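You operate a simulated robot arm through the tools that you are given. There is no shell and no other tool. Be economical: measure what you need, move in short steps, check, and stop when the job is done.

You run a simulated robot arm. Do the job below in one go: nothing can be reset, and whatever is moved stays where it is left.

TASK
Put things in order on the island bench. At the end: the blue claw (marked "3 bar") from the island bench stands where the silver shaker stood; the silver shaker from the island bench stands on top of the purple roll; the blue cup stands where the purple test piece stood; the purple test piece is on the brown carton; whatever was shut is shut again. Leave all else as you found it, and nothing knocked over.

The check looks at the end state, three seconds after you hand in, the way a careful person would. Anything else that was tipped, shoved, dropped, spilled or broken makes it a failure.

THE ROBOT
A 6-joint arm with a two-finger parallel gripper, fixed in place. Base frame: the origin is at the foot of the arm, x ahead of it, y to its left, z up; the work surface is at about z = 88. Lengths are in cm, angles in degrees, forces in N, time in s.
With the tool pointing down near the work surface it reaches from about 36 to 76 cm from the base axis. Its first joint turns from -66.0 to 66.0 degrees. Payload 2.45 kg.
The tool frame sits at the grasp point between the pads (the TCP): z along the fingers, y along the line on which they close. The tips reach 2.4 cm beyond it. The gripper opens to 6.8 cm. The fingers are 1.7 cm wide and 1 cm thick; the gripper's body (4 by 7 cm) begins 4.1 cm behind the TCP.
Orientation is that of the tool frame in the base frame, as [roll, pitch, yaw] about the fixed x, y, z axes, in that order (R = Rz(yaw) Ry(pitch) Rx(roll)). With the fingers straight down and closing along the base's y, the tool's x points along the base's -x, its y along +y and its z along -z.

THE INTERFACE
- The arm moves only by the tool servo_tool. Its arguments are lists of equal length, an entry for each row: "slide": the shift along the tool's x, y, z in cm, a list of three; "rot": the turn, a rotation vector about the tool's x, y, z in degrees, a list of three; "grip": the opening, from 0 (shut) to 1 (fully open). In form: {"slide": [[dx, dy, dz], ...], "rot": [[rx, ry, rz], ...], "grip": [grip, ...]}. A call has 1 to 8 rows; each row is the pose to reach, as a shift and turn from the pose commanded when the call began, along the tool's axes at that moment. Rows are played at 5 a second. More than 5 cm and 8.6 degrees between two rows, or a gripper value outside its range, and nothing of the call is played. Where a pose cannot be reached the arm comes as near as it can. A force on the tool above 40 N (or 10 N above the force at the start of the call, whichever is more), or a blocked arm, ends the call early, and 0.2 s more pass. The fingers move at their own pace (about 10.8 cm/s each) and stop on an object; they squeeze with about 20 N. The grip force told is the motor's: it shows also when the fingers shut on nothing. Time passes only in rows, and 0.2 s behind the last, so rows that repeat a pose let the fingers close. It gives the time, the measured TCP pose, the force on the tool (base axes), the opening and the grip force at its end, in the units of the frame above (readings bear some noise), with the torque about the TCP (base axes, N m) and any sound that the robot's microphone picked up.
- Cameras (640 x 400 px; columns grow to the right, rows downward): "scene" is fixed at [17.96, 42.67, 145.96]; the picture's right is [-0.61, -0.79, 0.00], its down [-0.48, 0.38, -0.79] and it looks along [0.62, -0.49, -0.61] (base axes); focal length 224 px, centre (320, 200). "wrist" rides on the gripper at [8.4, 1.1, -7.5] in the tool frame; the picture's right is [-0.13, 0.99, 0.00], its down [-0.60, -0.08, -0.79] and it looks along [-0.79, -0.10, 0.61] (tool axes); focal length 251 px, centre (320, 200). There is no depth. A picture from a camera that has moved, and an enlarged one, comes with that camera's place and axes in the base frame and with its lens.
- capture(camera): a new picture of that camera. It takes no simulated time.
- zoom(camera, box): a new picture of the part [left, top, right, bottom] of that camera's present view, enlarged. It takes no simulated time.
- finish_job(): hands the job in; it is judged then, once.

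Work in short steps. Places have to be worked out from the pictures, the camera data and where the tool is seen: move nearer, look again, correct. Check each grasp and each placing, and mend what went wrong. You have 120 turns and 68 pictures in all, those below and enlarged ones among them. Open the gripper and draw the arm clear of the work before you hand the job in, unless the task says otherwise; then end with one line.

The tools are called after "Call:" by a JSON object that holds its "api" and its "payload". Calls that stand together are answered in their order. servo_tool: Moves the arm, as the interface text tells. Its arguments: {"type":"object","properties":{"slide":{"type":"array","items":{"type":"array","items":{"type":"number"}}},"rot":{"type":"array","items":{"type":"array","items":{"type":"number"}}},"grip":{"type":"array","items":{"type":"number"}}},"required":["slide","rot","grip"]} The other tools are called the same way: capture (camera) takes a picture; zoom (camera, box) takes an enlarged picture of a part of a camera's view; finish_job () hands the job in.

At the start:

```text
t: 0.0
tool_pos: [49.81, -5.93, 124.98]
tcp_rot: [180.0, 0.0, -180.0]
contact_force: [-0.4, 0.4, -0.5]
ft_torque: [0.0, -0.04, -0.02]
finger_gap: 6.8
grip_force: 0.0
```

scene: 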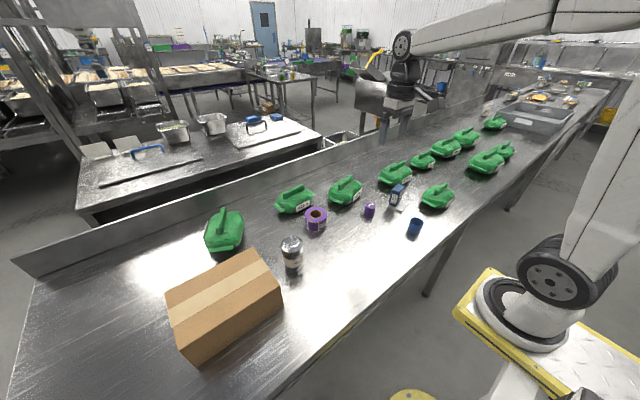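
wrist: 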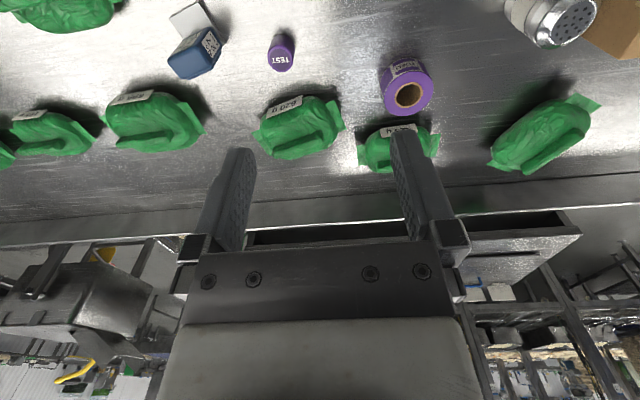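

I'll look closer at the bench objects in the scene view to identify each one.

Call:
{"api": "zoom", "payload": {"camera": "scene", "box": [260, 160, 460, 285]}}

Call:
{"api": "zoom", "payload": {"camera": "scene", "box": [150, 200, 330, 370]}}

```text
3.20 times, centred on (360, 222) of scene
camera zoom: at [17.96, 42.67, 145.96], right [-0.61, -0.79, 0.0], down [-0.48, 0.38, -0.79], along [0.62, -0.49, -0.61], focal length 718 px, centre (192, 128)
```

zoom: 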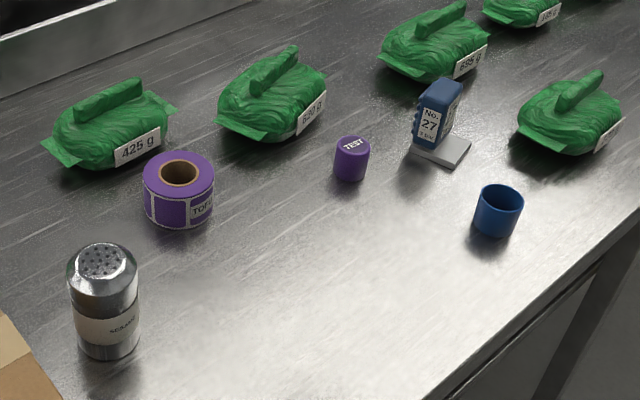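

```text
2.35 times, centred on (240, 285) of scene
camera zoom: at [17.96, 42.67, 145.96], right [-0.61, -0.79, 0.0], down [-0.48, 0.38, -0.79], along [0.62, -0.49, -0.61], focal length 528 px, centre (508, 0)
```

zoom: 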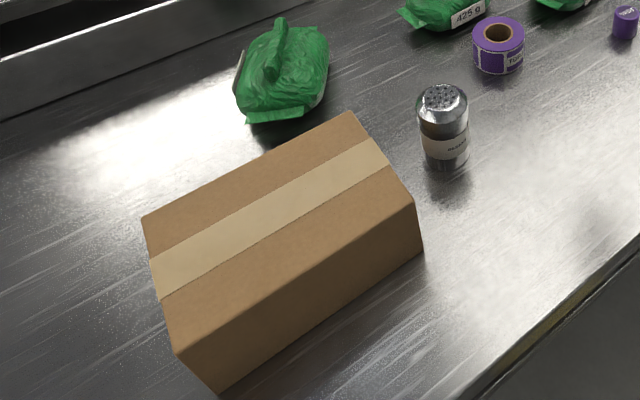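

Initial estimates on the bench are: shaker (55.5, 23), roll (65, 7), test piece (58, -14), cup (42, -20), claw (54, -26), and a carton top around z 97. I'll zoom on the claw and on the wrist view to refine these.

Call:
{"api": "zoom", "payload": {"camera": "scene", "box": [360, 170, 440, 220]}}

Call:
{"api": "zoom", "payload": {"camera": "wrist", "box": [130, 0, 330, 125]}}

```text
8.00 times, centred on (400, 195) of scene
camera zoom: at [17.96, 42.67, 145.96], right [-0.61, -0.79, 0.0], down [-0.48, 0.38, -0.79], along [0.62, -0.49, -0.61], focal length 1795 px, centre (-320, 240)
```

zoom: 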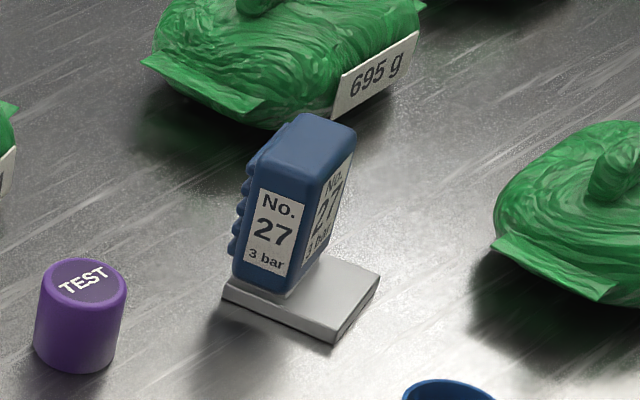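

```text
3.20 times, centred on (230, 62) of wrist
camera zoom: at [41.42, -4.73, 132.49], right [0.13, 0.99, 0.0], down [0.6, -0.08, 0.79], along [0.79, -0.1, -0.61], focal length 805 px, centre (608, 640)
```

zoom: 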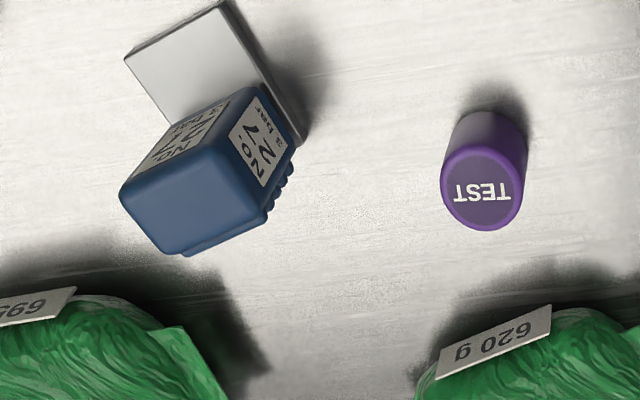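

Shaker first: I'll move to around (45, 23, 115) to view it centred from the wrist.

Call:
{"api": "servo_tool", "payload": {"slide": [[0.7, 4.2, 1.4], [1.4, 8.4, 2.8], [2.1, 12.6, 4.2], [2.8, 16.8, 5.6], [3.5, 21, 7], [4.2, 25.2, 8.4], [4.8, 29, 10], [4.8, 29, 10]], "rot": [[0, 0, 0], [0, 0, 0], [0, 0, 0], [0, 0, 0], [0, 0, 0], [0, 0, 0], [0, 0, 0], [0, 0, 0]], "grip": [1, 1, 1, 1, 1, 1, 1, 1]}}

Call:
{"api": "capture", "payload": {"camera": "wrist"}}

```text
t: 1.8
tool_pos: [45.27, 23.23, 115.01]
tcp_rot: [180.0, 0.0, -180.0]
contact_force: [0.2, -0.4, -0.5]
ft_torque: [0.02, -0.03, -0.02]
finger_gap: 6.81
grip_force: 0.1
```

```text
61 pictures are left
camera wrist: at [36.7, 24.34, 122.59], right [0.13, 0.99, 0.0], down [0.6, -0.08, 0.79], along [0.79, -0.1, -0.61], focal length 251 px, centre (320, 200)
```

wrist: 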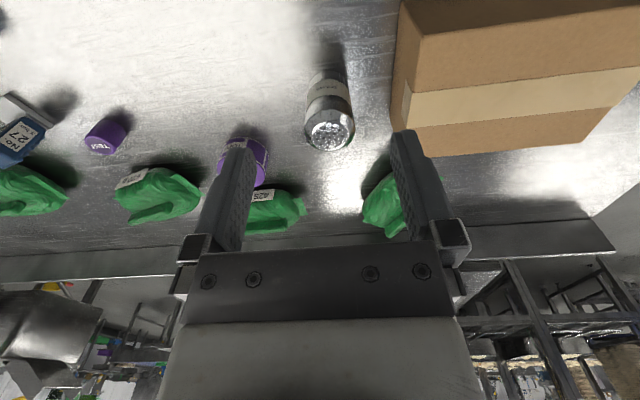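

Call:
{"api": "zoom", "payload": {"camera": "wrist", "box": [270, 40, 390, 160]}}

Call:
{"api": "zoom", "payload": {"camera": "scene", "box": [260, 220, 330, 290]}}

```text
3.33 times, centred on (330, 100) of wrist
camera zoom: at [36.7, 24.34, 122.59], right [0.13, 0.99, 0.0], down [0.6, -0.08, 0.79], along [0.79, -0.1, -0.61], focal length 838 px, centre (287, 533)
```

zoom: 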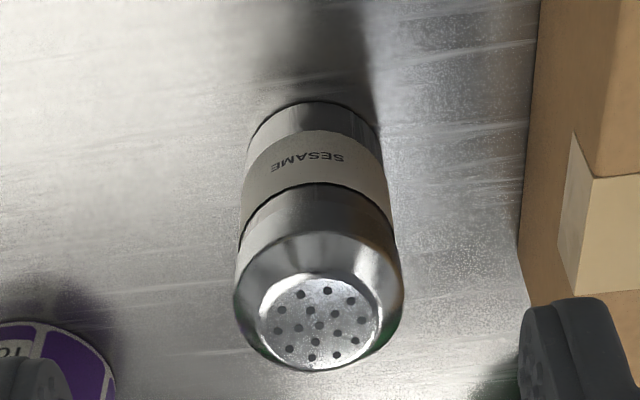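

```text
5.71 times, centred on (295, 255) of scene
camera zoom: at [17.96, 42.67, 145.96], right [-0.61, -0.79, 0.0], down [-0.48, 0.38, -0.79], along [0.62, -0.49, -0.61], focal length 1282 px, centre (463, -114)
```

zoom: 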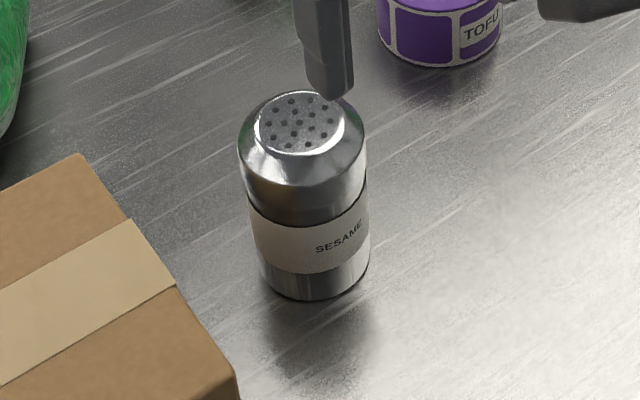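

Triangulation puts the shaker axis at about (55.1, 23.2), its top at z≈99.6 and its diameter at about 6. I'll go above it and check alignment.

Call:
{"api": "servo_tool", "payload": {"slide": [[-3.3, 0, 3.5], [-6.6, 0, 7], [-10, 0, 10.5], [-10, 0, 10.5]], "rot": [[0, 0, 0], [0, 0, 0], [0, 0, 0], [0, 0, 0]], "grip": [1, 1, 1, 1]}}

Call:
{"api": "capture", "payload": {"camera": "wrist"}}

Call:
{"api": "zoom", "payload": {"camera": "scene", "box": [240, 190, 350, 300]}}

```text
t: 2.8
tool_pos: [55.23, 23.13, 104.6]
tcp_rot: [-180.0, 0.0, 179.9]
contact_force: [0.0, 0.0, 0.4]
ft_torque: [0.0, -0.03, -0.05]
finger_gap: 6.82
grip_force: 0.1
```

```text
58 pictures are left
camera wrist: at [46.65, 24.11, 112.06], right [0.13, 0.99, 0.0], down [0.6, -0.08, 0.79], along [0.79, -0.1, -0.61], focal length 251 px, centre (320, 200)
```

wrist: 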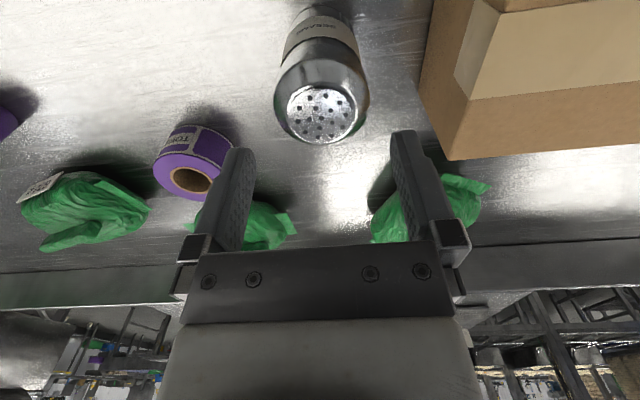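

```text
3.64 times, centred on (295, 245) of scene
camera zoom: at [17.97, 42.67, 145.96], right [-0.61, -0.79, 0.0], down [-0.48, 0.38, -0.79], along [0.62, -0.49, -0.61], focal length 816 px, centre (411, 36)
```

zoom: 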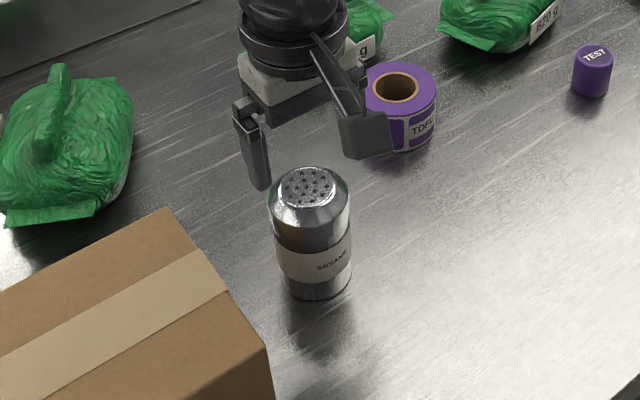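

The shaker is at (55.0, 23.2) and the tool is over it. I'll descend to z≈96.6.

Call:
{"api": "servo_tool", "payload": {"slide": [[0.1, 0.1, 2], [0.1, 0.1, 3.5], [0.1, 0.1, 5], [0.1, 0.1, 6.5], [0.1, 0.1, 7.9], [0.1, 0.1, 7.9]], "rot": [[0, 0, 0], [0, 0, 0], [0, 0, 0], [0, 0, 0], [0, 0, 0], [0, 0, 0]], "grip": [1, 1, 1, 1, 1, 1]}}

Call:
{"api": "capture", "payload": {"camera": "wrist"}}

```text
t: 4.2
tool_pos: [55.05, 23.18, 96.66]
tcp_rot: [-180.0, 0.0, 180.0]
contact_force: [-0.5, -0.8, -0.1]
ft_torque: [0.0, -0.02, -0.04]
finger_gap: 6.77
grip_force: 0.1
```

```text
56 pictures are left
camera wrist: at [46.55, 24.29, 104.11], right [0.13, 0.99, 0.0], down [0.6, -0.08, 0.79], along [0.79, -0.1, -0.61], focal length 251 px, centre (320, 200)
```

wrist: 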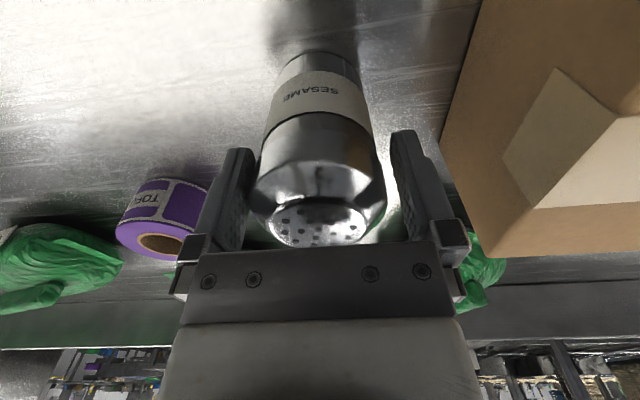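

Both fingers straddle the shaker, so I'll close and wait.

Call:
{"api": "servo_tool", "payload": {"slide": [[0, 0, 0], [0, 0, 0], [0, 0, 0]], "rot": [[0, 0, 0], [0, 0, 0], [0, 0, 0]], "grip": [0.8, 0, 0]}}

Call:
{"api": "capture", "payload": {"camera": "wrist"}}

```text
t: 5.0
tool_pos: [54.98, 23.17, 96.53]
tcp_rot: [-179.9, 0.0, 180.0]
contact_force: [0.3, 0.7, 0.4]
ft_torque: [0.01, 0.03, -0.05]
finger_gap: 5.92
grip_force: 20.2
```

```text
55 pictures are left
camera wrist: at [46.55, 24.29, 104.12], right [0.13, 0.99, 0.0], down [0.6, -0.08, 0.79], along [0.79, -0.1, -0.61], focal length 251 px, centre (320, 200)
```

wrist: 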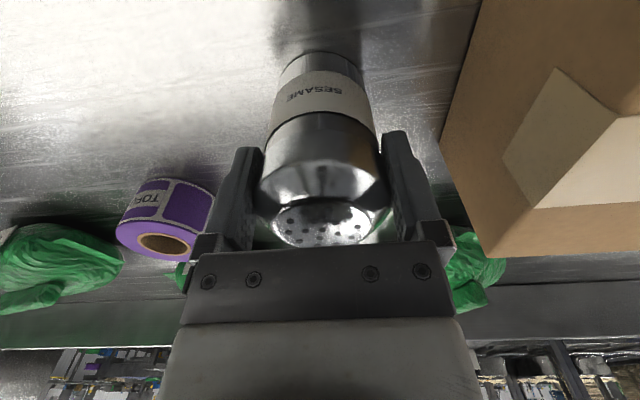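

Grip is firm at width 5.92, and the shaker spot to remember is (55.0, 23.15). I'll lift 15 cm.

Call:
{"api": "servo_tool", "payload": {"slide": [[0, 0, -2], [0, 0, -6], [0, 0, -10.5], [0, 0, -15], [0, 0, -15]], "rot": [[0, 0, 0], [0, 0, 0], [0, 0, 0], [0, 0, 0], [0, 0, 0]], "grip": [0, 0, 0, 0, 0]}}

Call:
{"api": "zoom", "payload": {"camera": "wrist", "box": [100, 60, 260, 220]}}

Call:
{"api": "zoom", "payload": {"camera": "scene", "box": [270, 180, 360, 250]}}

```text
t: 6.2
tool_pos: [55.16, 23.21, 111.67]
tcp_rot: [180.0, 0.0, 179.9]
contact_force: [-0.1, -0.3, -1.8]
ft_torque: [0.01, 0.02, 0.01]
finger_gap: 5.91
grip_force: 19.8
```

```text
2.50 times, centred on (180, 140) of wrist
camera zoom: at [46.65, 24.26, 119.23], right [0.13, 0.99, 0.0], down [0.6, -0.08, 0.79], along [0.79, -0.1, -0.61], focal length 629 px, centre (670, 350)
```

zoom: 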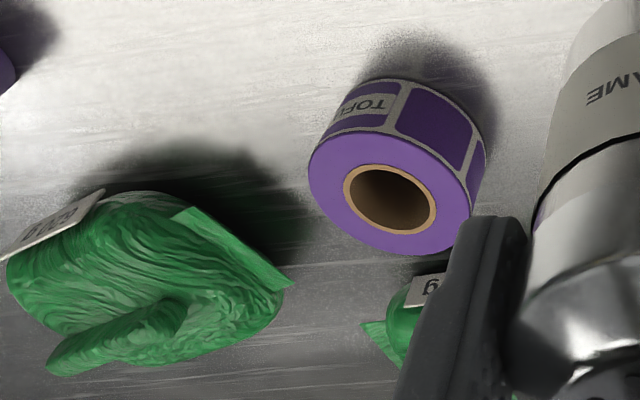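

```text
5.71 times, centred on (315, 215) of scene
camera zoom: at [17.97, 42.67, 145.96], right [-0.61, -0.79, 0.0], down [-0.48, 0.38, -0.79], along [0.62, -0.49, -0.61], focal length 1282 px, centre (349, 114)
```

zoom: 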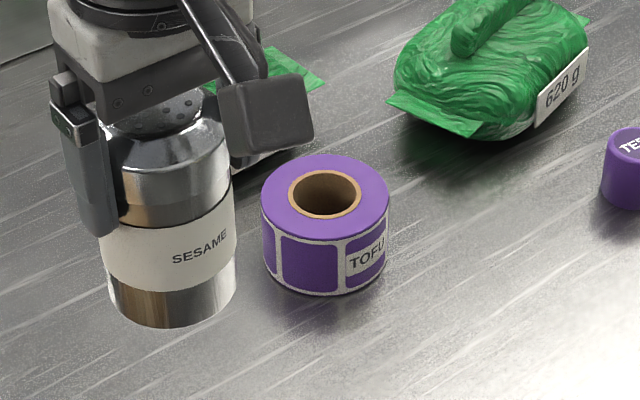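

The two views of the roll are nearly parallel, so they triangulate poorly. I'll shift to y≈15 for a better wrist view of it.

Call:
{"api": "servo_tool", "payload": {"slide": [[0, -4, 0], [0, -8, 0], [0, -8, 0]], "rot": [[0, 0, 0], [0, 0, 0], [0, 0, 0]], "grip": [0, 0, 0]}}

Call:
{"api": "capture", "payload": {"camera": "wrist"}}

```text
t: 7.0
tool_pos: [55.08, 15.37, 111.61]
tcp_rot: [180.0, -0.1, 180.0]
contact_force: [-0.3, 0.7, -2.3]
ft_torque: [-0.02, 0.03, 0.01]
finger_gap: 5.92
grip_force: 20.0
```

```text
52 pictures are left
camera wrist: at [46.54, 16.41, 119.2], right [0.13, 0.99, 0.0], down [0.6, -0.08, 0.79], along [0.79, -0.1, -0.61], focal length 251 px, centre (320, 200)
```

wrist: 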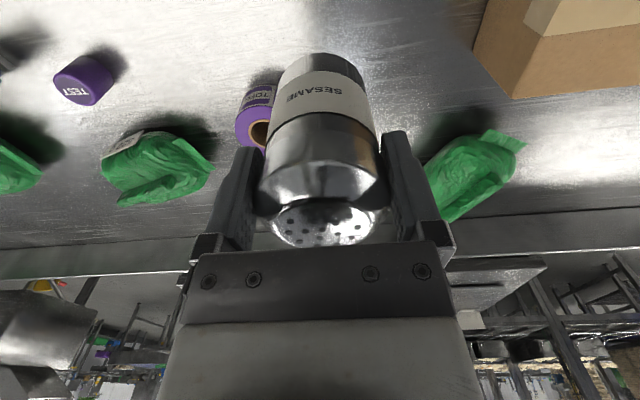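

The shaker hides the roll, so I'll move to its other side at y≈-1.5.

Call:
{"api": "servo_tool", "payload": {"slide": [[0, -4.3, 0], [0, -8.6, 0], [0, -12.9, 0], [0, -17, 0], [0, -17, 0]], "rot": [[0, 0, 0], [0, 0, 0], [0, 0, 0], [0, 0, 0], [0, 0, 0]], "grip": [0, 0, 0, 0, 0]}}

Call:
{"api": "zoom", "payload": {"camera": "wrist", "box": [380, 60, 540, 220]}}

```text
t: 8.2
tool_pos: [55.17, -1.77, 111.77]
tcp_rot: [180.0, 0.0, 180.0]
contact_force: [-0.3, -0.4, -1.5]
ft_torque: [-0.02, 0.03, 0.02]
finger_gap: 5.88
grip_force: 20.2
```

```text
2.50 times, centred on (460, 140) of wrist
camera zoom: at [46.53, -0.65, 119.21], right [0.13, 0.99, 0.0], down [0.6, -0.08, 0.79], along [0.79, -0.1, -0.61], focal length 629 px, centre (-30, 350)
```

zoom: 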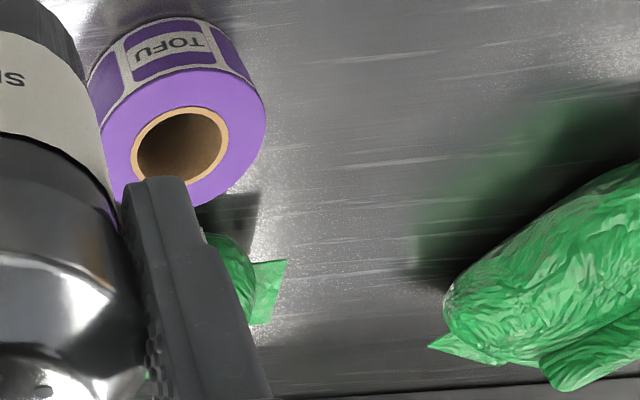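

From two baselines the roll's top centre is about (65.7, 7.05, 92.8). I'll move the shaker above it, with its bottom about 3–4 cm clear.

Call:
{"api": "servo_tool", "payload": {"slide": [[-3.6, 2.9, 0], [-7.2, 5.9, 0], [-10.65, 8.8, 0], [-10.65, 8.8, 3.5], [-10.65, 8.8, 6.5], [-10.65, 8.8, 6.5]], "rot": [[0, 0, 0], [0, 0, 0], [0, 0, 0], [0, 0, 0], [0, 0, 0], [0, 0, 0]], "grip": [0, 0, 0, 0, 0, 0]}}

Call:
{"api": "zoom", "payload": {"camera": "wrist", "box": [240, 10, 400, 170]}}

Call:
{"api": "zoom", "payload": {"camera": "scene", "box": [270, 170, 360, 250]}}

```text
t: 9.6
tool_pos: [65.86, 7.2, 105.19]
tcp_rot: [180.0, 0.1, 179.9]
contact_force: [-1.0, 0.6, -2.0]
ft_torque: [0.0, 0.03, 0.01]
finger_gap: 5.91
grip_force: 20.3
```

```text
2.50 times, centred on (320, 90) of wrist
camera zoom: at [57.18, 8.28, 112.73], right [0.13, 0.99, 0.0], down [0.6, -0.08, 0.79], along [0.79, -0.1, -0.61], focal length 629 px, centre (320, 475)
```

zoom: 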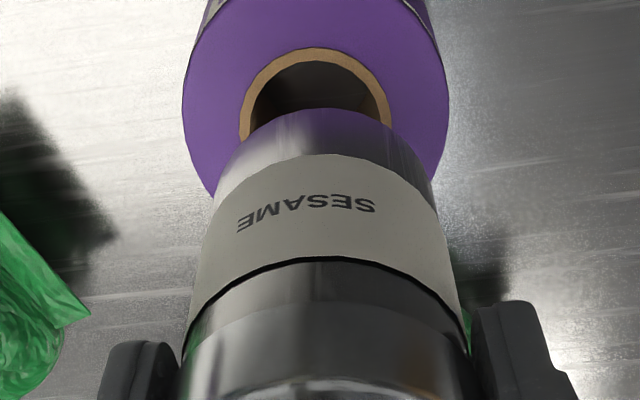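

```text
5.00 times, centred on (315, 210) of scene
camera zoom: at [17.97, 42.67, 145.96], right [-0.61, -0.79, 0.0], down [-0.48, 0.38, -0.79], along [0.62, -0.49, -0.61], focal length 1122 px, centre (345, 150)
```

zoom: 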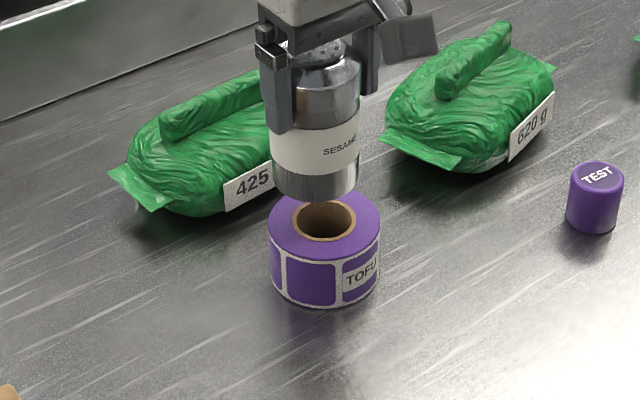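

The shaker is nearly over the roll, perhaps slightly too far in x and +y. I'll shift by (-0.5, -0.25) and lower to about 1 cm above, so the relative alignment can be judged directly.

Call:
{"api": "servo_tool", "payload": {"slide": [[0.5, -0.25, 1.4], [0.5, -0.25, 2.6], [0.5, -0.25, 2.6]], "rot": [[0, 0, 0], [0, 0, 0], [0, 0, 0]], "grip": [0, 0, 0]}}

Call:
{"api": "zoom", "payload": {"camera": "wrist", "box": [240, 10, 400, 170]}}

Call:
{"api": "zoom", "payload": {"camera": "scene", "box": [280, 180, 350, 240]}}

```text
t: 10.4
tool_pos: [65.15, 6.9, 102.59]
tcp_rot: [180.0, 0.0, -180.0]
contact_force: [-0.4, 0.8, -1.6]
ft_torque: [-0.03, 0.02, -0.02]
finger_gap: 5.88
grip_force: 20.4
```

```text
2.50 times, centred on (320, 90) of wrist
camera zoom: at [56.66, 7.98, 110.07], right [0.13, 0.99, 0.0], down [0.6, -0.08, 0.79], along [0.79, -0.1, -0.61], focal length 629 px, centre (320, 475)
```

zoom: 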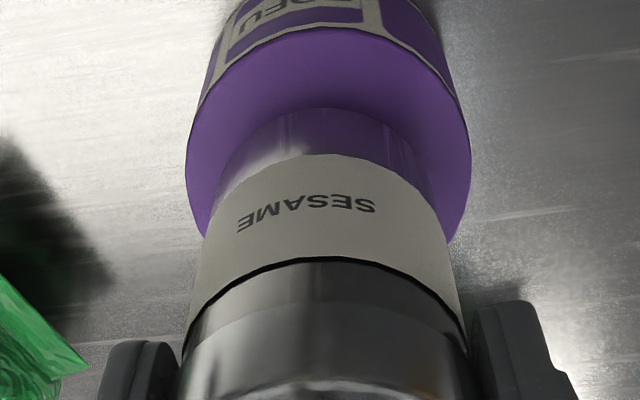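

```text
6.67 times, centred on (315, 210) of scene
camera zoom: at [17.97, 42.67, 145.96], right [-0.61, -0.79, 0.0], down [-0.48, 0.38, -0.79], along [0.62, -0.49, -0.61], focal length 1496 px, centre (353, 133)
```

zoom: 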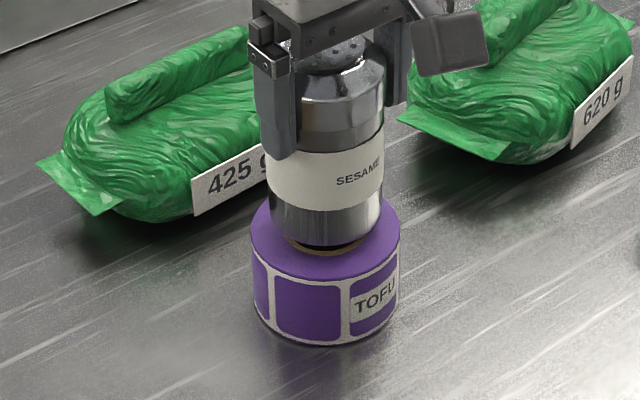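

Alignment looks good in both views. I'll lower slowly, looking for contact.

Call:
{"api": "servo_tool", "payload": {"slide": [[0.15, 0, 0.3], [0.15, 0, 0.6], [0.15, 0, 0.8], [0.15, 0, 0.8]], "rot": [[0, 0, 0], [0, 0, 0], [0, 0, 0], [0, 0, 0]], "grip": [0, 0, 0, 0]}}

```text
t: 11.4
tool_pos: [65.08, 6.73, 101.8]
tcp_rot: [-179.9, 0.0, -180.0]
contact_force: [-0.7, -0.8, -1.8]
ft_torque: [-0.04, 0.01, 0.0]
finger_gap: 5.86
grip_force: 20.1
```

No contact yet, so I continue in tiny steps.

Call:
{"api": "servo_tool", "payload": {"slide": [[0, 0, 0.15], [0, 0, 0.3], [0, 0, 0.3]], "rot": [[0, 0, 0], [0, 0, 0], [0, 0, 0]], "grip": [0, 0, 0]}}

Call:
{"api": "zoom", "payload": {"camera": "scene", "box": [280, 180, 350, 240]}}

```text
t: 12.2
tool_pos: [65.08, 6.92, 101.56]
tcp_rot: [179.9, 0.1, 179.9]
contact_force: [-2.5, -0.9, 11.3]
ft_torque: [-0.08, 0.18, 0.03]
finger_gap: 5.87
grip_force: 19.9
```

```text
6.67 times, centred on (315, 210) of scene
camera zoom: at [17.93, 42.66, 145.96], right [-0.61, -0.79, 0.0], down [-0.48, 0.38, -0.79], along [0.62, -0.49, -0.61], focal length 1496 px, centre (353, 133)
```

zoom: 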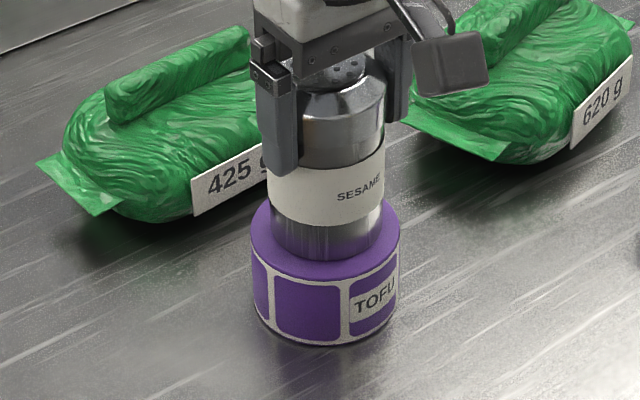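

Contact at 11 N, and the shaker sits centred on the roll. I'll back off 0.1, open, and lift away.

Call:
{"api": "servo_tool", "payload": {"slide": [[0, 0, -0.1], [0, 0, -0.1], [0, 0, -0.1], [0, 0, -0.1], [0, 0, -3], [0, 0, -7], [0, 0, -11], [0, 0, -11]], "rot": [[0, 0, 0], [0, 0, 0], [0, 0, 0], [0, 0, 0], [0, 0, 0], [0, 0, 0], [0, 0, 0], [0, 0, 0]], "grip": [0, 1, 1, 1, 1, 1, 1, 1]}}

Call:
{"api": "zoom", "payload": {"camera": "scene", "box": [270, 150, 370, 250]}}

```text
t: 14.0
tool_pos: [65.1, 6.91, 112.35]
tcp_rot: [179.9, 0.0, 180.0]
contact_force: [-1.3, -0.5, -0.7]
ft_torque: [0.0, -0.01, 0.0]
finger_gap: 6.82
grip_force: 0.0
```

```text
4.00 times, centred on (320, 200) of scene
camera zoom: at [17.96, 42.67, 145.96], right [-0.61, -0.79, 0.0], down [-0.48, 0.38, -0.79], along [0.62, -0.49, -0.61], focal length 898 px, centre (320, 200)
```

zoom: 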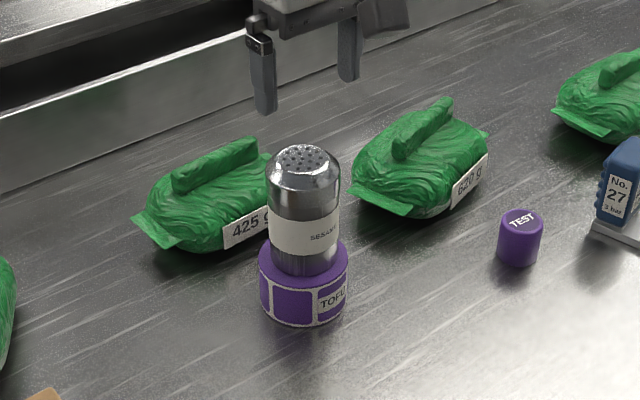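

Shaker placed. Next I'll move to view the claw, test piece and cup.

Call:
{"api": "servo_tool", "payload": {"slide": [[2.6, -3.6, 0], [5.2, -7.2, 0], [7.8, -10.8, 0], [10.4, -14.4, 0], [13, -18, 0], [15.6, -21.6, 0], [18.2, -25.2, 0], [20.8, -28.8, 0]], "rot": [[0, 0, 0], [0, 0, 0], [0, 0, 0], [0, 0, 0], [0, 0, 0], [0, 0, 0], [0, 0, 0], [0, 0, 0]], "grip": [1, 1, 1, 1, 1, 1, 1, 1]}}

Call:
{"api": "capture", "payload": {"camera": "wrist"}}

```text
t: 15.8
tool_pos: [44.27, -21.9, 112.52]
tcp_rot: [180.0, 0.0, -179.9]
contact_force: [-1.3, -0.2, 0.0]
ft_torque: [-0.01, -0.02, -0.01]
finger_gap: 6.8
grip_force: 0.0
```

```text
44 pictures are left
camera wrist: at [35.65, -20.9, 120.02], right [0.13, 0.99, 0.0], down [0.6, -0.08, 0.79], along [0.79, -0.1, -0.61], focal length 251 px, centre (320, 200)
```

wrist: 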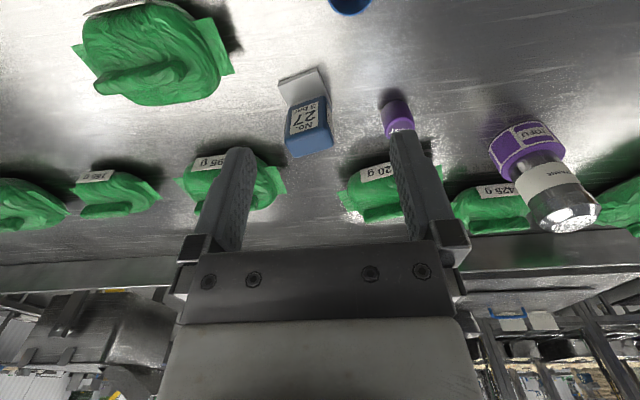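

Call:
{"api": "zoom", "payload": {"camera": "wrist", "box": [260, 50, 360, 170]}}

```text
3.33 times, centred on (310, 110) of wrist
camera zoom: at [35.65, -20.9, 120.02], right [0.13, 0.99, 0.0], down [0.6, -0.08, 0.79], along [0.79, -0.1, -0.61], focal length 838 px, centre (353, 500)
```

zoom: 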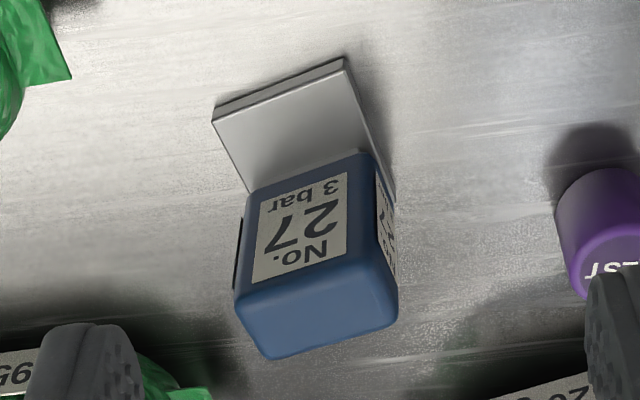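

The claw block is about 5.4 wide and 3 deep, with its top at z≈95.7, centred near (55.6, -24.7) and turned about 12.7°. I'll move above it with that turn.

Call:
{"api": "servo_tool", "payload": {"slide": [[-4, -1, 2], [-8, -2, 4], [-11.35, -2.8, 6], [-11.35, -2.8, 10], [-11.35, -2.8, 10]], "rot": [[0, 0, -4], [0, 0, -8], [0, 0, -12.7], [0, 0, -12.7], [0, 0, -12.7]], "grip": [1, 1, 1, 1, 1]}}

Call:
{"api": "zoom", "payload": {"camera": "wrist", "box": [190, 0, 450, 270]}}

Call:
{"api": "zoom", "payload": {"camera": "scene", "box": [350, 150, 450, 230]}}

```text
t: 17.0
tool_pos: [55.79, -24.96, 102.3]
tcp_rot: [-180.0, 0.0, -167.2]
contact_force: [-0.4, -0.3, 0.0]
ft_torque: [-0.04, 0.0, 0.02]
finger_gap: 6.8
grip_force: 0.1
```

```text
1.48 times, centred on (320, 135) of wrist
camera zoom: at [47.22, -25.82, 109.84], right [-0.09, 1.0, 0.0], down [0.61, 0.06, 0.79], along [0.79, 0.07, -0.61], focal length 372 px, centre (320, 296)
```

zoom: 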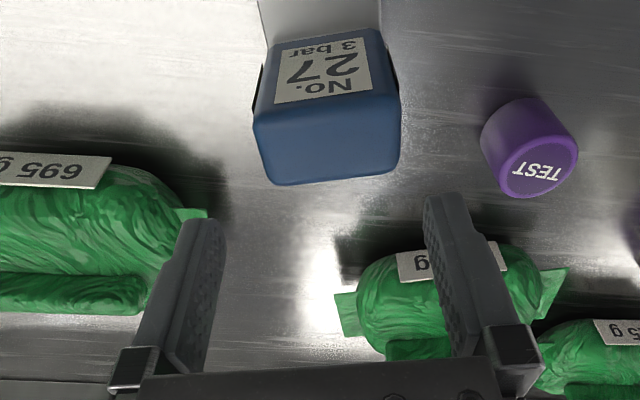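

```text
5.00 times, centred on (400, 190) of scene
camera zoom: at [17.96, 42.67, 145.96], right [-0.61, -0.79, 0.0], down [-0.48, 0.38, -0.79], along [0.62, -0.49, -0.61], focal length 1122 px, centre (-80, 250)
```

zoom: 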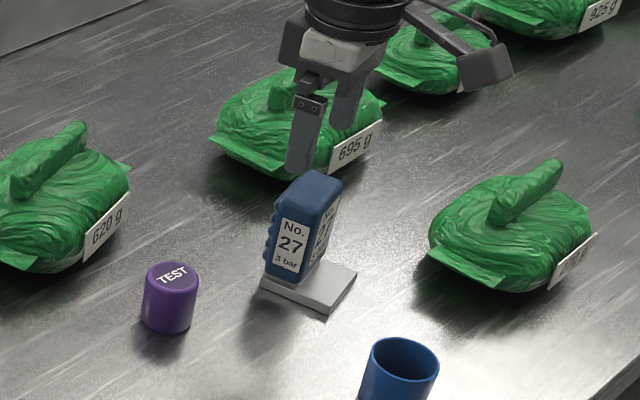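

The block centre is about (55.5, -24.8), well under the tool. I'll descend until the tips are just past the top and check clearance.

Call:
{"api": "servo_tool", "payload": {"slide": [[0.1, 0, 3], [0.1, 0, 5], [0.1, 0, 6.5], [0.1, 0, 6.5]], "rot": [[0, 0, 0], [0, 0, 0], [0, 0, 0], [0, 0, 0]], "grip": [1, 1, 1, 1]}}

Call:
{"api": "zoom", "payload": {"camera": "wrist", "box": [190, 0, 450, 270]}}

```text
t: 18.0
tool_pos: [55.52, -24.86, 95.79]
tcp_rot: [-179.9, 0.0, -167.3]
contact_force: [-0.9, 0.2, 0.1]
ft_torque: [0.01, -0.01, 0.0]
finger_gap: 6.79
grip_force: 0.2
```

```text
1.48 times, centred on (320, 135) of wrist
camera zoom: at [47.04, -25.61, 103.31], right [-0.09, 1.0, 0.0], down [0.61, 0.06, 0.79], along [0.79, 0.07, -0.61], focal length 372 px, centre (320, 296)
```

zoom: 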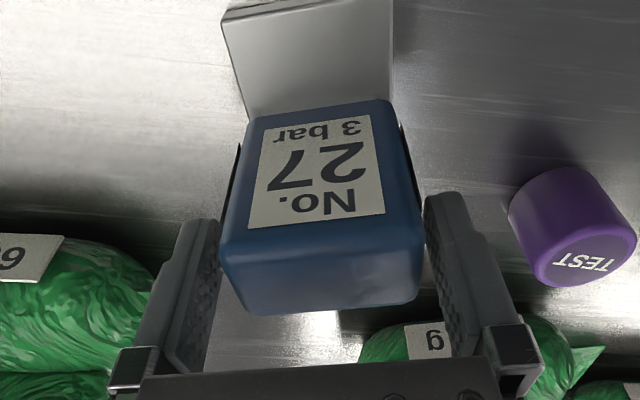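

The fingers straddle the block evenly, so I'll go down the remaining 3.2 cm.

Call:
{"api": "servo_tool", "payload": {"slide": [[0, 0, 1.1], [0, 0, 2.2], [0, 0, 3.2], [0, 0, 3.2]], "rot": [[0, 0, 0], [0, 0, 0], [0, 0, 0], [0, 0, 0]], "grip": [1, 1, 1, 1]}}

Call:
{"api": "zoom", "payload": {"camera": "wrist", "box": [190, 0, 450, 270]}}

```text
t: 19.0
tool_pos: [55.5, -24.7, 92.64]
tcp_rot: [-179.9, 0.1, -167.3]
contact_force: [0.1, 0.5, -0.2]
ft_torque: [-0.03, -0.01, 0.03]
finger_gap: 6.82
grip_force: 0.1
```

```text
1.48 times, centred on (320, 135) of wrist
camera zoom: at [46.97, -25.53, 100.22], right [-0.09, 1.0, 0.0], down [0.61, 0.06, 0.79], along [0.79, 0.07, -0.61], focal length 372 px, centre (320, 296)
```

zoom: 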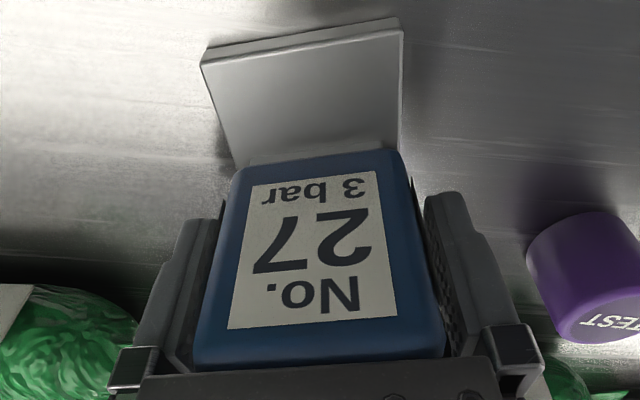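

Good straddle. I'll close the gripper.

Call:
{"api": "servo_tool", "payload": {"slide": [[0, 0, 0], [0, 0, 0], [0, 0, 0]], "rot": [[0, 0, 0], [0, 0, 0], [0, 0, 0]], "grip": [0.85, 0, 0]}}

Call:
{"api": "zoom", "payload": {"camera": "wrist", "box": [190, 0, 450, 270]}}

```text
t: 19.8
tool_pos: [55.46, -24.63, 92.66]
tcp_rot: [180.0, 0.0, -167.3]
contact_force: [-0.6, 1.4, 0.0]
ft_torque: [0.16, -0.03, -0.02]
finger_gap: 5.61
grip_force: 20.2
```

```text
1.48 times, centred on (320, 135) of wrist
camera zoom: at [46.96, -25.52, 100.23], right [-0.09, 1.0, 0.0], down [0.61, 0.06, 0.79], along [0.79, 0.07, -0.61], focal length 372 px, centre (320, 296)
```

zoom: 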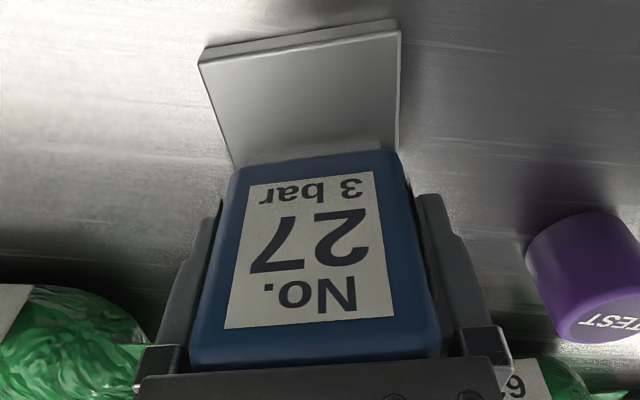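

Gripped at 5.61. I'll lift straight up 20 cm.

Call:
{"api": "servo_tool", "payload": {"slide": [[0, 0, -1.5], [0, 0, -5], [0, 0, -10], [0, 0, -15], [0, 0, -20], [0, 0, -20]], "rot": [[0, 0, 0], [0, 0, 0], [0, 0, 0], [0, 0, 0], [0, 0, 0], [0, 0, 0]], "grip": [0, 0, 0, 0, 0, 0]}}

Call:
{"api": "capture", "payload": {"camera": "scene"}}

```text
t: 21.2
tool_pos: [55.52, -25.02, 112.95]
tcp_rot: [-179.9, 0.0, -167.3]
contact_force: [1.0, 0.3, -4.6]
ft_torque: [0.02, -0.04, 0.03]
finger_gap: 5.61
grip_force: 19.8
```

```text
37 pictures are left
```

scene: 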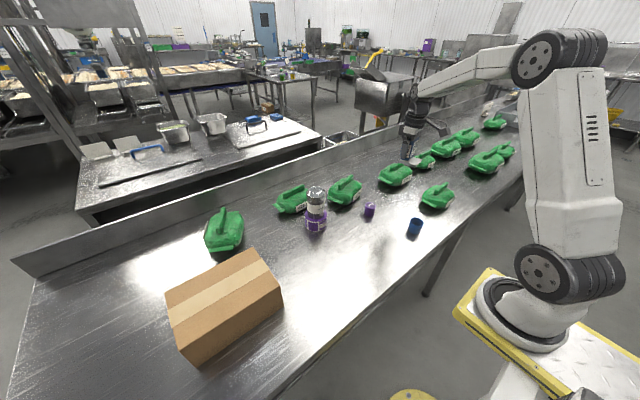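

The claw hangs free. I'll carry it to (56.2, 23.4) so that its footprint ends up centred on the shaker's old spot at (55.0, 23.15).

Call:
{"api": "servo_tool", "payload": {"slide": [[-1.124, 4.693, 0], [-2.248, 9.386, 0], [-3.372, 14.079, 0], [-4.496, 18.772, 0], [-5.62, 23.465, 0], [-6.744, 28.158, 0], [-7.868, 32.851, 0], [-8.992, 37.544, 0]], "rot": [[0, 0, 0], [0, 0, 0], [0, 0, 0], [0, 0, 0], [0, 0, 0], [0, 0, 0], [0, 0, 0], [0, 0, 0]], "grip": [0, 0, 0, 0, 0, 0, 0, 0]}}

Call:
{"api": "servo_tool", "payload": {"slide": [[-1.124, 4.693, 0], [-2.248, 9.386, 0], [-2.248, 9.386, 4], [-2.248, 9.386, 8], [-2.248, 9.386, 12.5], [-2.248, 9.386, 16.5], [-2.248, 9.386, 16.5]], "rot": [[0, 0, 0], [0, 0, 0], [0, 0, 0], [0, 0, 0], [0, 0, 0], [0, 0, 0], [0, 0, 0]], "grip": [0, 0, 0, 0, 0, 0, 0]}}

Call:
{"api": "zoom", "payload": {"camera": "scene", "box": [230, 190, 350, 300]}}

Call:
{"api": "capture", "payload": {"camera": "wrist"}}

```text
t: 23.0
tool_pos: [55.94, 14.14, 112.75]
tcp_rot: [-180.0, 0.0, -167.3]
contact_force: [-0.2, 0.2, -4.7]
ft_torque: [-0.01, -0.03, 0.04]
finger_gap: 5.61
grip_force: 20.7
```

```text
t: 24.6
tool_pos: [56.43, 23.72, 96.41]
tcp_rot: [180.0, 0.1, -167.3]
contact_force: [-0.1, -0.9, -4.4]
ft_torque: [-0.04, -0.03, 0.04]
finger_gap: 5.56
grip_force: 20.4
```

```text
3.64 times, centred on (290, 245) of scene
camera zoom: at [17.97, 42.67, 145.96], right [-0.61, -0.79, 0.0], down [-0.48, 0.38, -0.79], along [0.62, -0.49, -0.61], focal length 816 px, centre (429, 36)
```

zoom: 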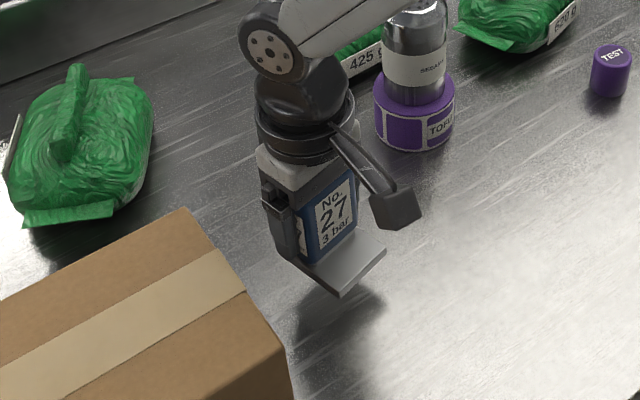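

```text
35 pictures are left
camera wrist: at [47.78, 22.94, 103.77], right [-0.09, 1.0, 0.0], down [0.61, 0.06, 0.79], along [0.79, 0.07, -0.61], focal length 251 px, centre (320, 200)
```

wrist: 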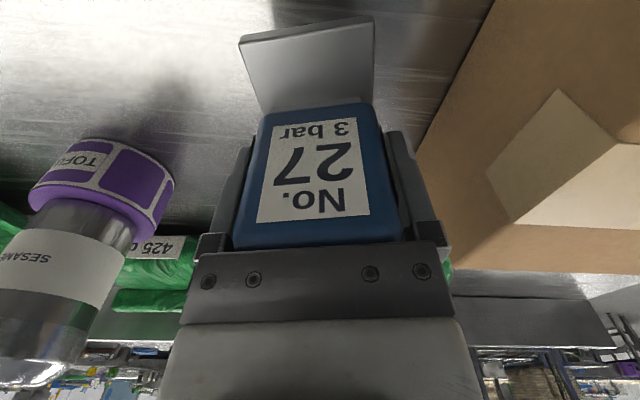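

It's in position. I'll correct by (-0.2, -0.3) and lower gently to z≈92.7.

Call:
{"api": "servo_tool", "payload": {"slide": [[0.26, -0.25, 1.5], [0.26, -0.25, 2.8], [0.26, -0.25, 3.4], [0.26, -0.25, 3.4]], "rot": [[0, 0, 0], [0, 0, 0], [0, 0, 0], [0, 0, 0]], "grip": [0, 0, 0, 0]}}

```text
t: 25.6
tool_pos: [56.12, 23.21, 92.88]
tcp_rot: [-180.0, 0.0, -167.3]
contact_force: [-0.3, -0.2, -4.7]
ft_torque: [0.02, -0.03, -0.01]
finger_gap: 5.58
grip_force: 20.2
```

Call:
{"api": "servo_tool", "payload": {"slide": [[0, 0, 0.1], [0, 0, 0.2], [0, 0, 0.25], [0, 0, 0.25]], "rot": [[0, 0, 0], [0, 0, 0], [0, 0, 0], [0, 0, 0]], "grip": [0, 0, 0, 0]}}

```text
t: 26.6
tool_pos: [56.06, 23.31, 92.67]
tcp_rot: [179.9, 0.2, -167.3]
contact_force: [-2.4, -2.9, 14.3]
ft_torque: [-0.39, 0.14, 0.09]
finger_gap: 5.6
grip_force: 20.3
```

The claw touches the bench (force changed to +14 N). I'll back off slightly, release, and lift.

Call:
{"api": "servo_tool", "payload": {"slide": [[0, 0, -0.12], [0, 0, -0.12], [0, 0, -0.12], [0, 0, -0.12], [0, 0, -2], [0, 0, -5], [0, 0, -10], [0, 0, -14]], "rot": [[0, 0, 0], [0, 0, 0], [0, 0, 0], [0, 0, 0], [0, 0, 0], [0, 0, 0], [0, 0, 0], [0, 0, 0]], "grip": [0, 1, 1, 1, 1, 1, 1, 1]}}

Call:
{"api": "zoom", "payload": {"camera": "scene", "box": [230, 180, 400, 300]}}

```text
t: 28.4
tool_pos: [55.98, 23.06, 106.5]
tcp_rot: [179.9, 0.0, -167.3]
contact_force: [-0.2, 0.8, -0.5]
ft_torque: [0.03, -0.01, -0.02]
finger_gap: 6.84
grip_force: 0.1
```

```text
3.33 times, centred on (315, 240) of scene
camera zoom: at [17.96, 42.67, 145.96], right [-0.61, -0.79, 0.0], down [-0.48, 0.38, -0.79], along [0.62, -0.49, -0.61], focal length 748 px, centre (337, 67)
```

zoom: 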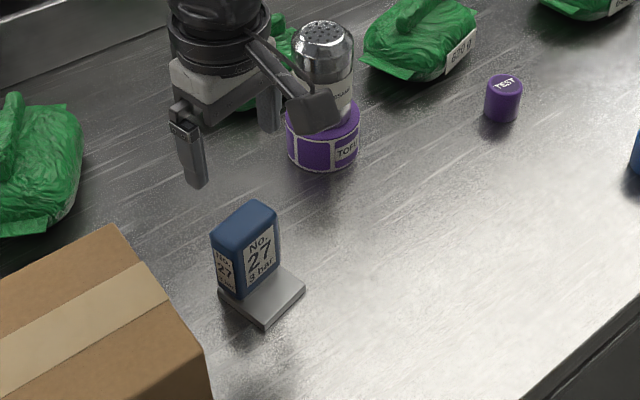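

Claw placed upright. Next I go to the test piece, moving to (46, -14, 110) with yaw straightened.

Call:
{"api": "servo_tool", "payload": {"slide": [[2.24, -4.24, -2], [4.48, -8.48, -4], [6.71, -12.7, -4], [8.95, -16.95, -4], [11.2, -21.2, -4], [13.4, -25.4, -4], [15.7, -29.7, -4], [17.9, -33.9, -4]], "rot": [[0, 0, 1.6], [0, 0, 3.2], [0, 0, 4.8], [0, 0, 6.4], [0, 0, 8], [0, 0, 9.6], [0, 0, 11.2], [0, 0, 12.7]], "grip": [1, 1, 1, 1, 1, 1, 1, 1]}}

Call:
{"api": "zoom", "payload": {"camera": "wrist", "box": [220, 0, 420, 200]}}

Call:
{"api": "zoom", "payload": {"camera": "scene", "box": [340, 190, 440, 250]}}

```text
refused: row 1 steps farther than a row can; nothing moved
```

```text
2.00 times, centred on (320, 100) of wrist
camera zoom: at [47.52, 22.23, 114.06], right [-0.09, 1.0, 0.0], down [0.61, 0.06, 0.79], along [0.79, 0.07, -0.61], focal length 503 px, centre (320, 400)
```

zoom: 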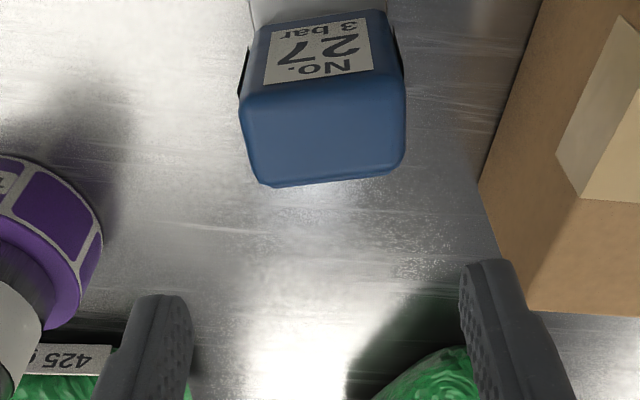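

```text
6.40 times, centred on (390, 220) of scene
camera zoom: at [17.96, 42.67, 145.96], right [-0.61, -0.79, 0.0], down [-0.48, 0.38, -0.79], along [0.62, -0.49, -0.61], focal length 1436 px, centre (-128, 72)
```

zoom: 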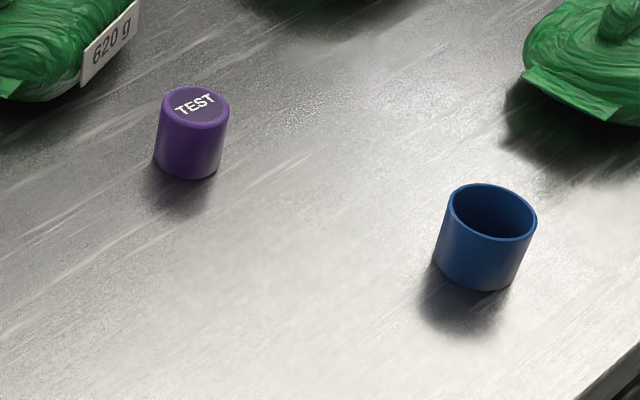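

The first row was slightly too long. I'll resend with the lift spread over more rows.

Call:
{"api": "servo_tool", "payload": {"slide": [[2.24, -4.24, -0.5], [4.48, -8.48, -1], [6.71, -12.7, -1.5], [8.95, -16.95, -2], [11.2, -21.2, -2.5], [13.4, -25.4, -3], [15.7, -29.7, -3.5], [17.9, -33.9, -4]], "rot": [[0, 0, 1.6], [0, 0, 3.2], [0, 0, 4.8], [0, 0, 6.4], [0, 0, 8], [0, 0, 9.6], [0, 0, 11.2], [0, 0, 12.7]], "grip": [1, 1, 1, 1, 1, 1, 1, 1]}}

Call:
{"api": "zoom", "payload": {"camera": "wrist", "box": [220, 0, 420, 200]}}

```text
t: 30.2
tool_pos: [45.76, -13.74, 110.54]
tcp_rot: [-179.9, 0.0, -180.0]
contact_force: [0.9, 0.6, -0.1]
ft_torque: [-0.01, -0.02, 0.01]
finger_gap: 6.8
grip_force: 0.1
```

```text
2.00 times, centred on (320, 100) of wrist
camera zoom: at [37.18, -12.61, 118.04], right [0.13, 0.99, 0.0], down [0.6, -0.08, 0.79], along [0.79, -0.1, -0.61], focal length 503 px, centre (320, 400)
```

zoom: 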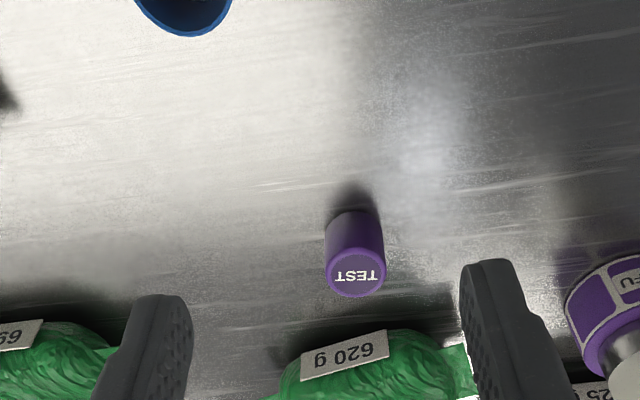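

The test piece is around (57.9, -13.05), about 3.9 in diameter, with its top at z≈92. I'll move above it and re-check.

Call:
{"api": "servo_tool", "payload": {"slide": [[-4, 0.2, 2], [-8, 0.4, 4], [-12, 0.7, 6], [-12, 0.7, 10.5], [-12, 0.7, 12.5], [-12, 0.7, 12.5]], "rot": [[0, 0, 0], [0, 0, 0], [0, 0, 0], [0, 0, 0], [0, 0, 0], [0, 0, 0]], "grip": [1, 1, 1, 1, 1, 1]}}

Call:
{"api": "zoom", "payload": {"camera": "wrist", "box": [190, 0, 450, 270]}}

Call:
{"api": "zoom", "payload": {"camera": "scene", "box": [330, 160, 430, 250]}}

```text
t: 31.6
tool_pos: [57.82, -13.35, 98.01]
tcp_rot: [180.0, 0.0, -180.0]
contact_force: [0.0, -0.3, 0.2]
ft_torque: [-0.03, -0.04, 0.01]
finger_gap: 6.8
grip_force: 0.0
```

```text
1.48 times, centred on (320, 135) of wrist
camera zoom: at [49.37, -12.18, 105.54], right [0.13, 0.99, 0.0], down [0.6, -0.08, 0.79], along [0.79, -0.1, -0.61], focal length 372 px, centre (320, 296)
```

zoom: 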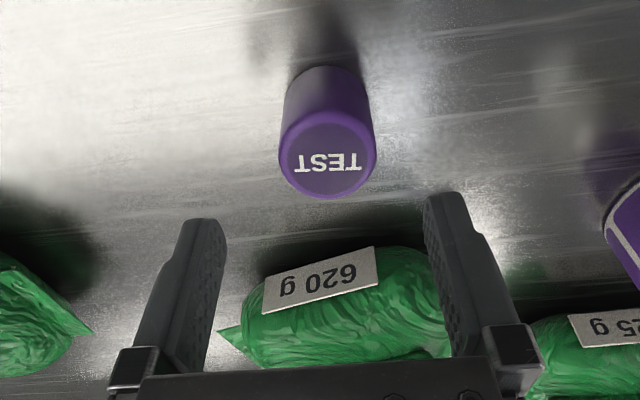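

```text
4.44 times, centred on (380, 205) of scene
camera zoom: at [17.96, 42.67, 145.96], right [-0.61, -0.79, 0.0], down [-0.48, 0.38, -0.79], along [0.62, -0.49, -0.61], focal length 997 px, centre (53, 178)
```

zoom: 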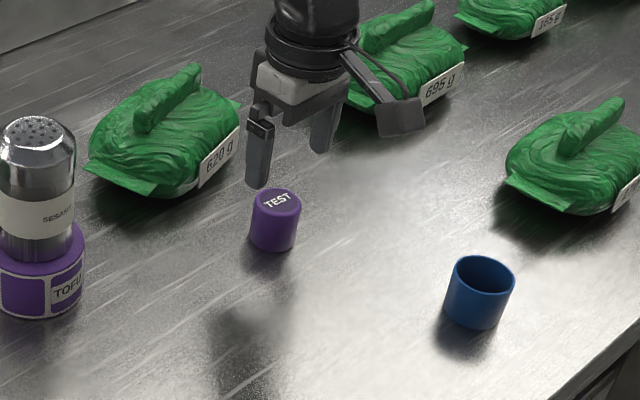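

The piece is at (57.6, -12.95). I'll make a small correction, descend to z≈91, then close.

Call:
{"api": "servo_tool", "payload": {"slide": [[0.2, 0.2, 2.5], [0.2, 0.2, 5], [0.2, 0.2, 7], [0.2, 0.2, 7], [0.2, 0.2, 7], [0.2, 0.2, 7], [0.2, 0.2, 7]], "rot": [[0, 0, 0], [0, 0, 0], [0, 0, 0], [0, 0, 0], [0, 0, 0], [0, 0, 0], [0, 0, 0]], "grip": [1, 1, 1, 1, 0.7, 0, 0]}}

Call:
{"api": "zoom", "payload": {"camera": "wrist", "box": [190, 0, 450, 270]}}

```text
t: 33.2
tool_pos: [57.9, -13.03, 91.03]
tcp_rot: [180.0, 0.0, -179.9]
contact_force: [0.6, -0.9, -1.0]
ft_torque: [0.0, 0.02, 0.01]
finger_gap: 3.88
grip_force: 20.0
```

```text
1.48 times, centred on (320, 135) of wrist
camera zoom: at [49.29, -11.97, 98.49], right [0.13, 0.99, 0.0], down [0.6, -0.08, 0.79], along [0.79, -0.1, -0.61], focal length 372 px, centre (320, 296)
```

zoom: 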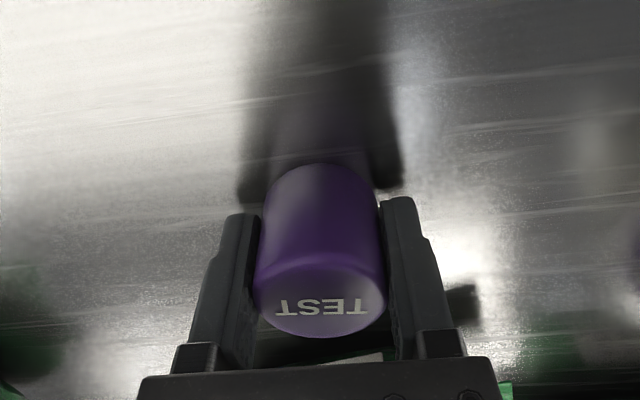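

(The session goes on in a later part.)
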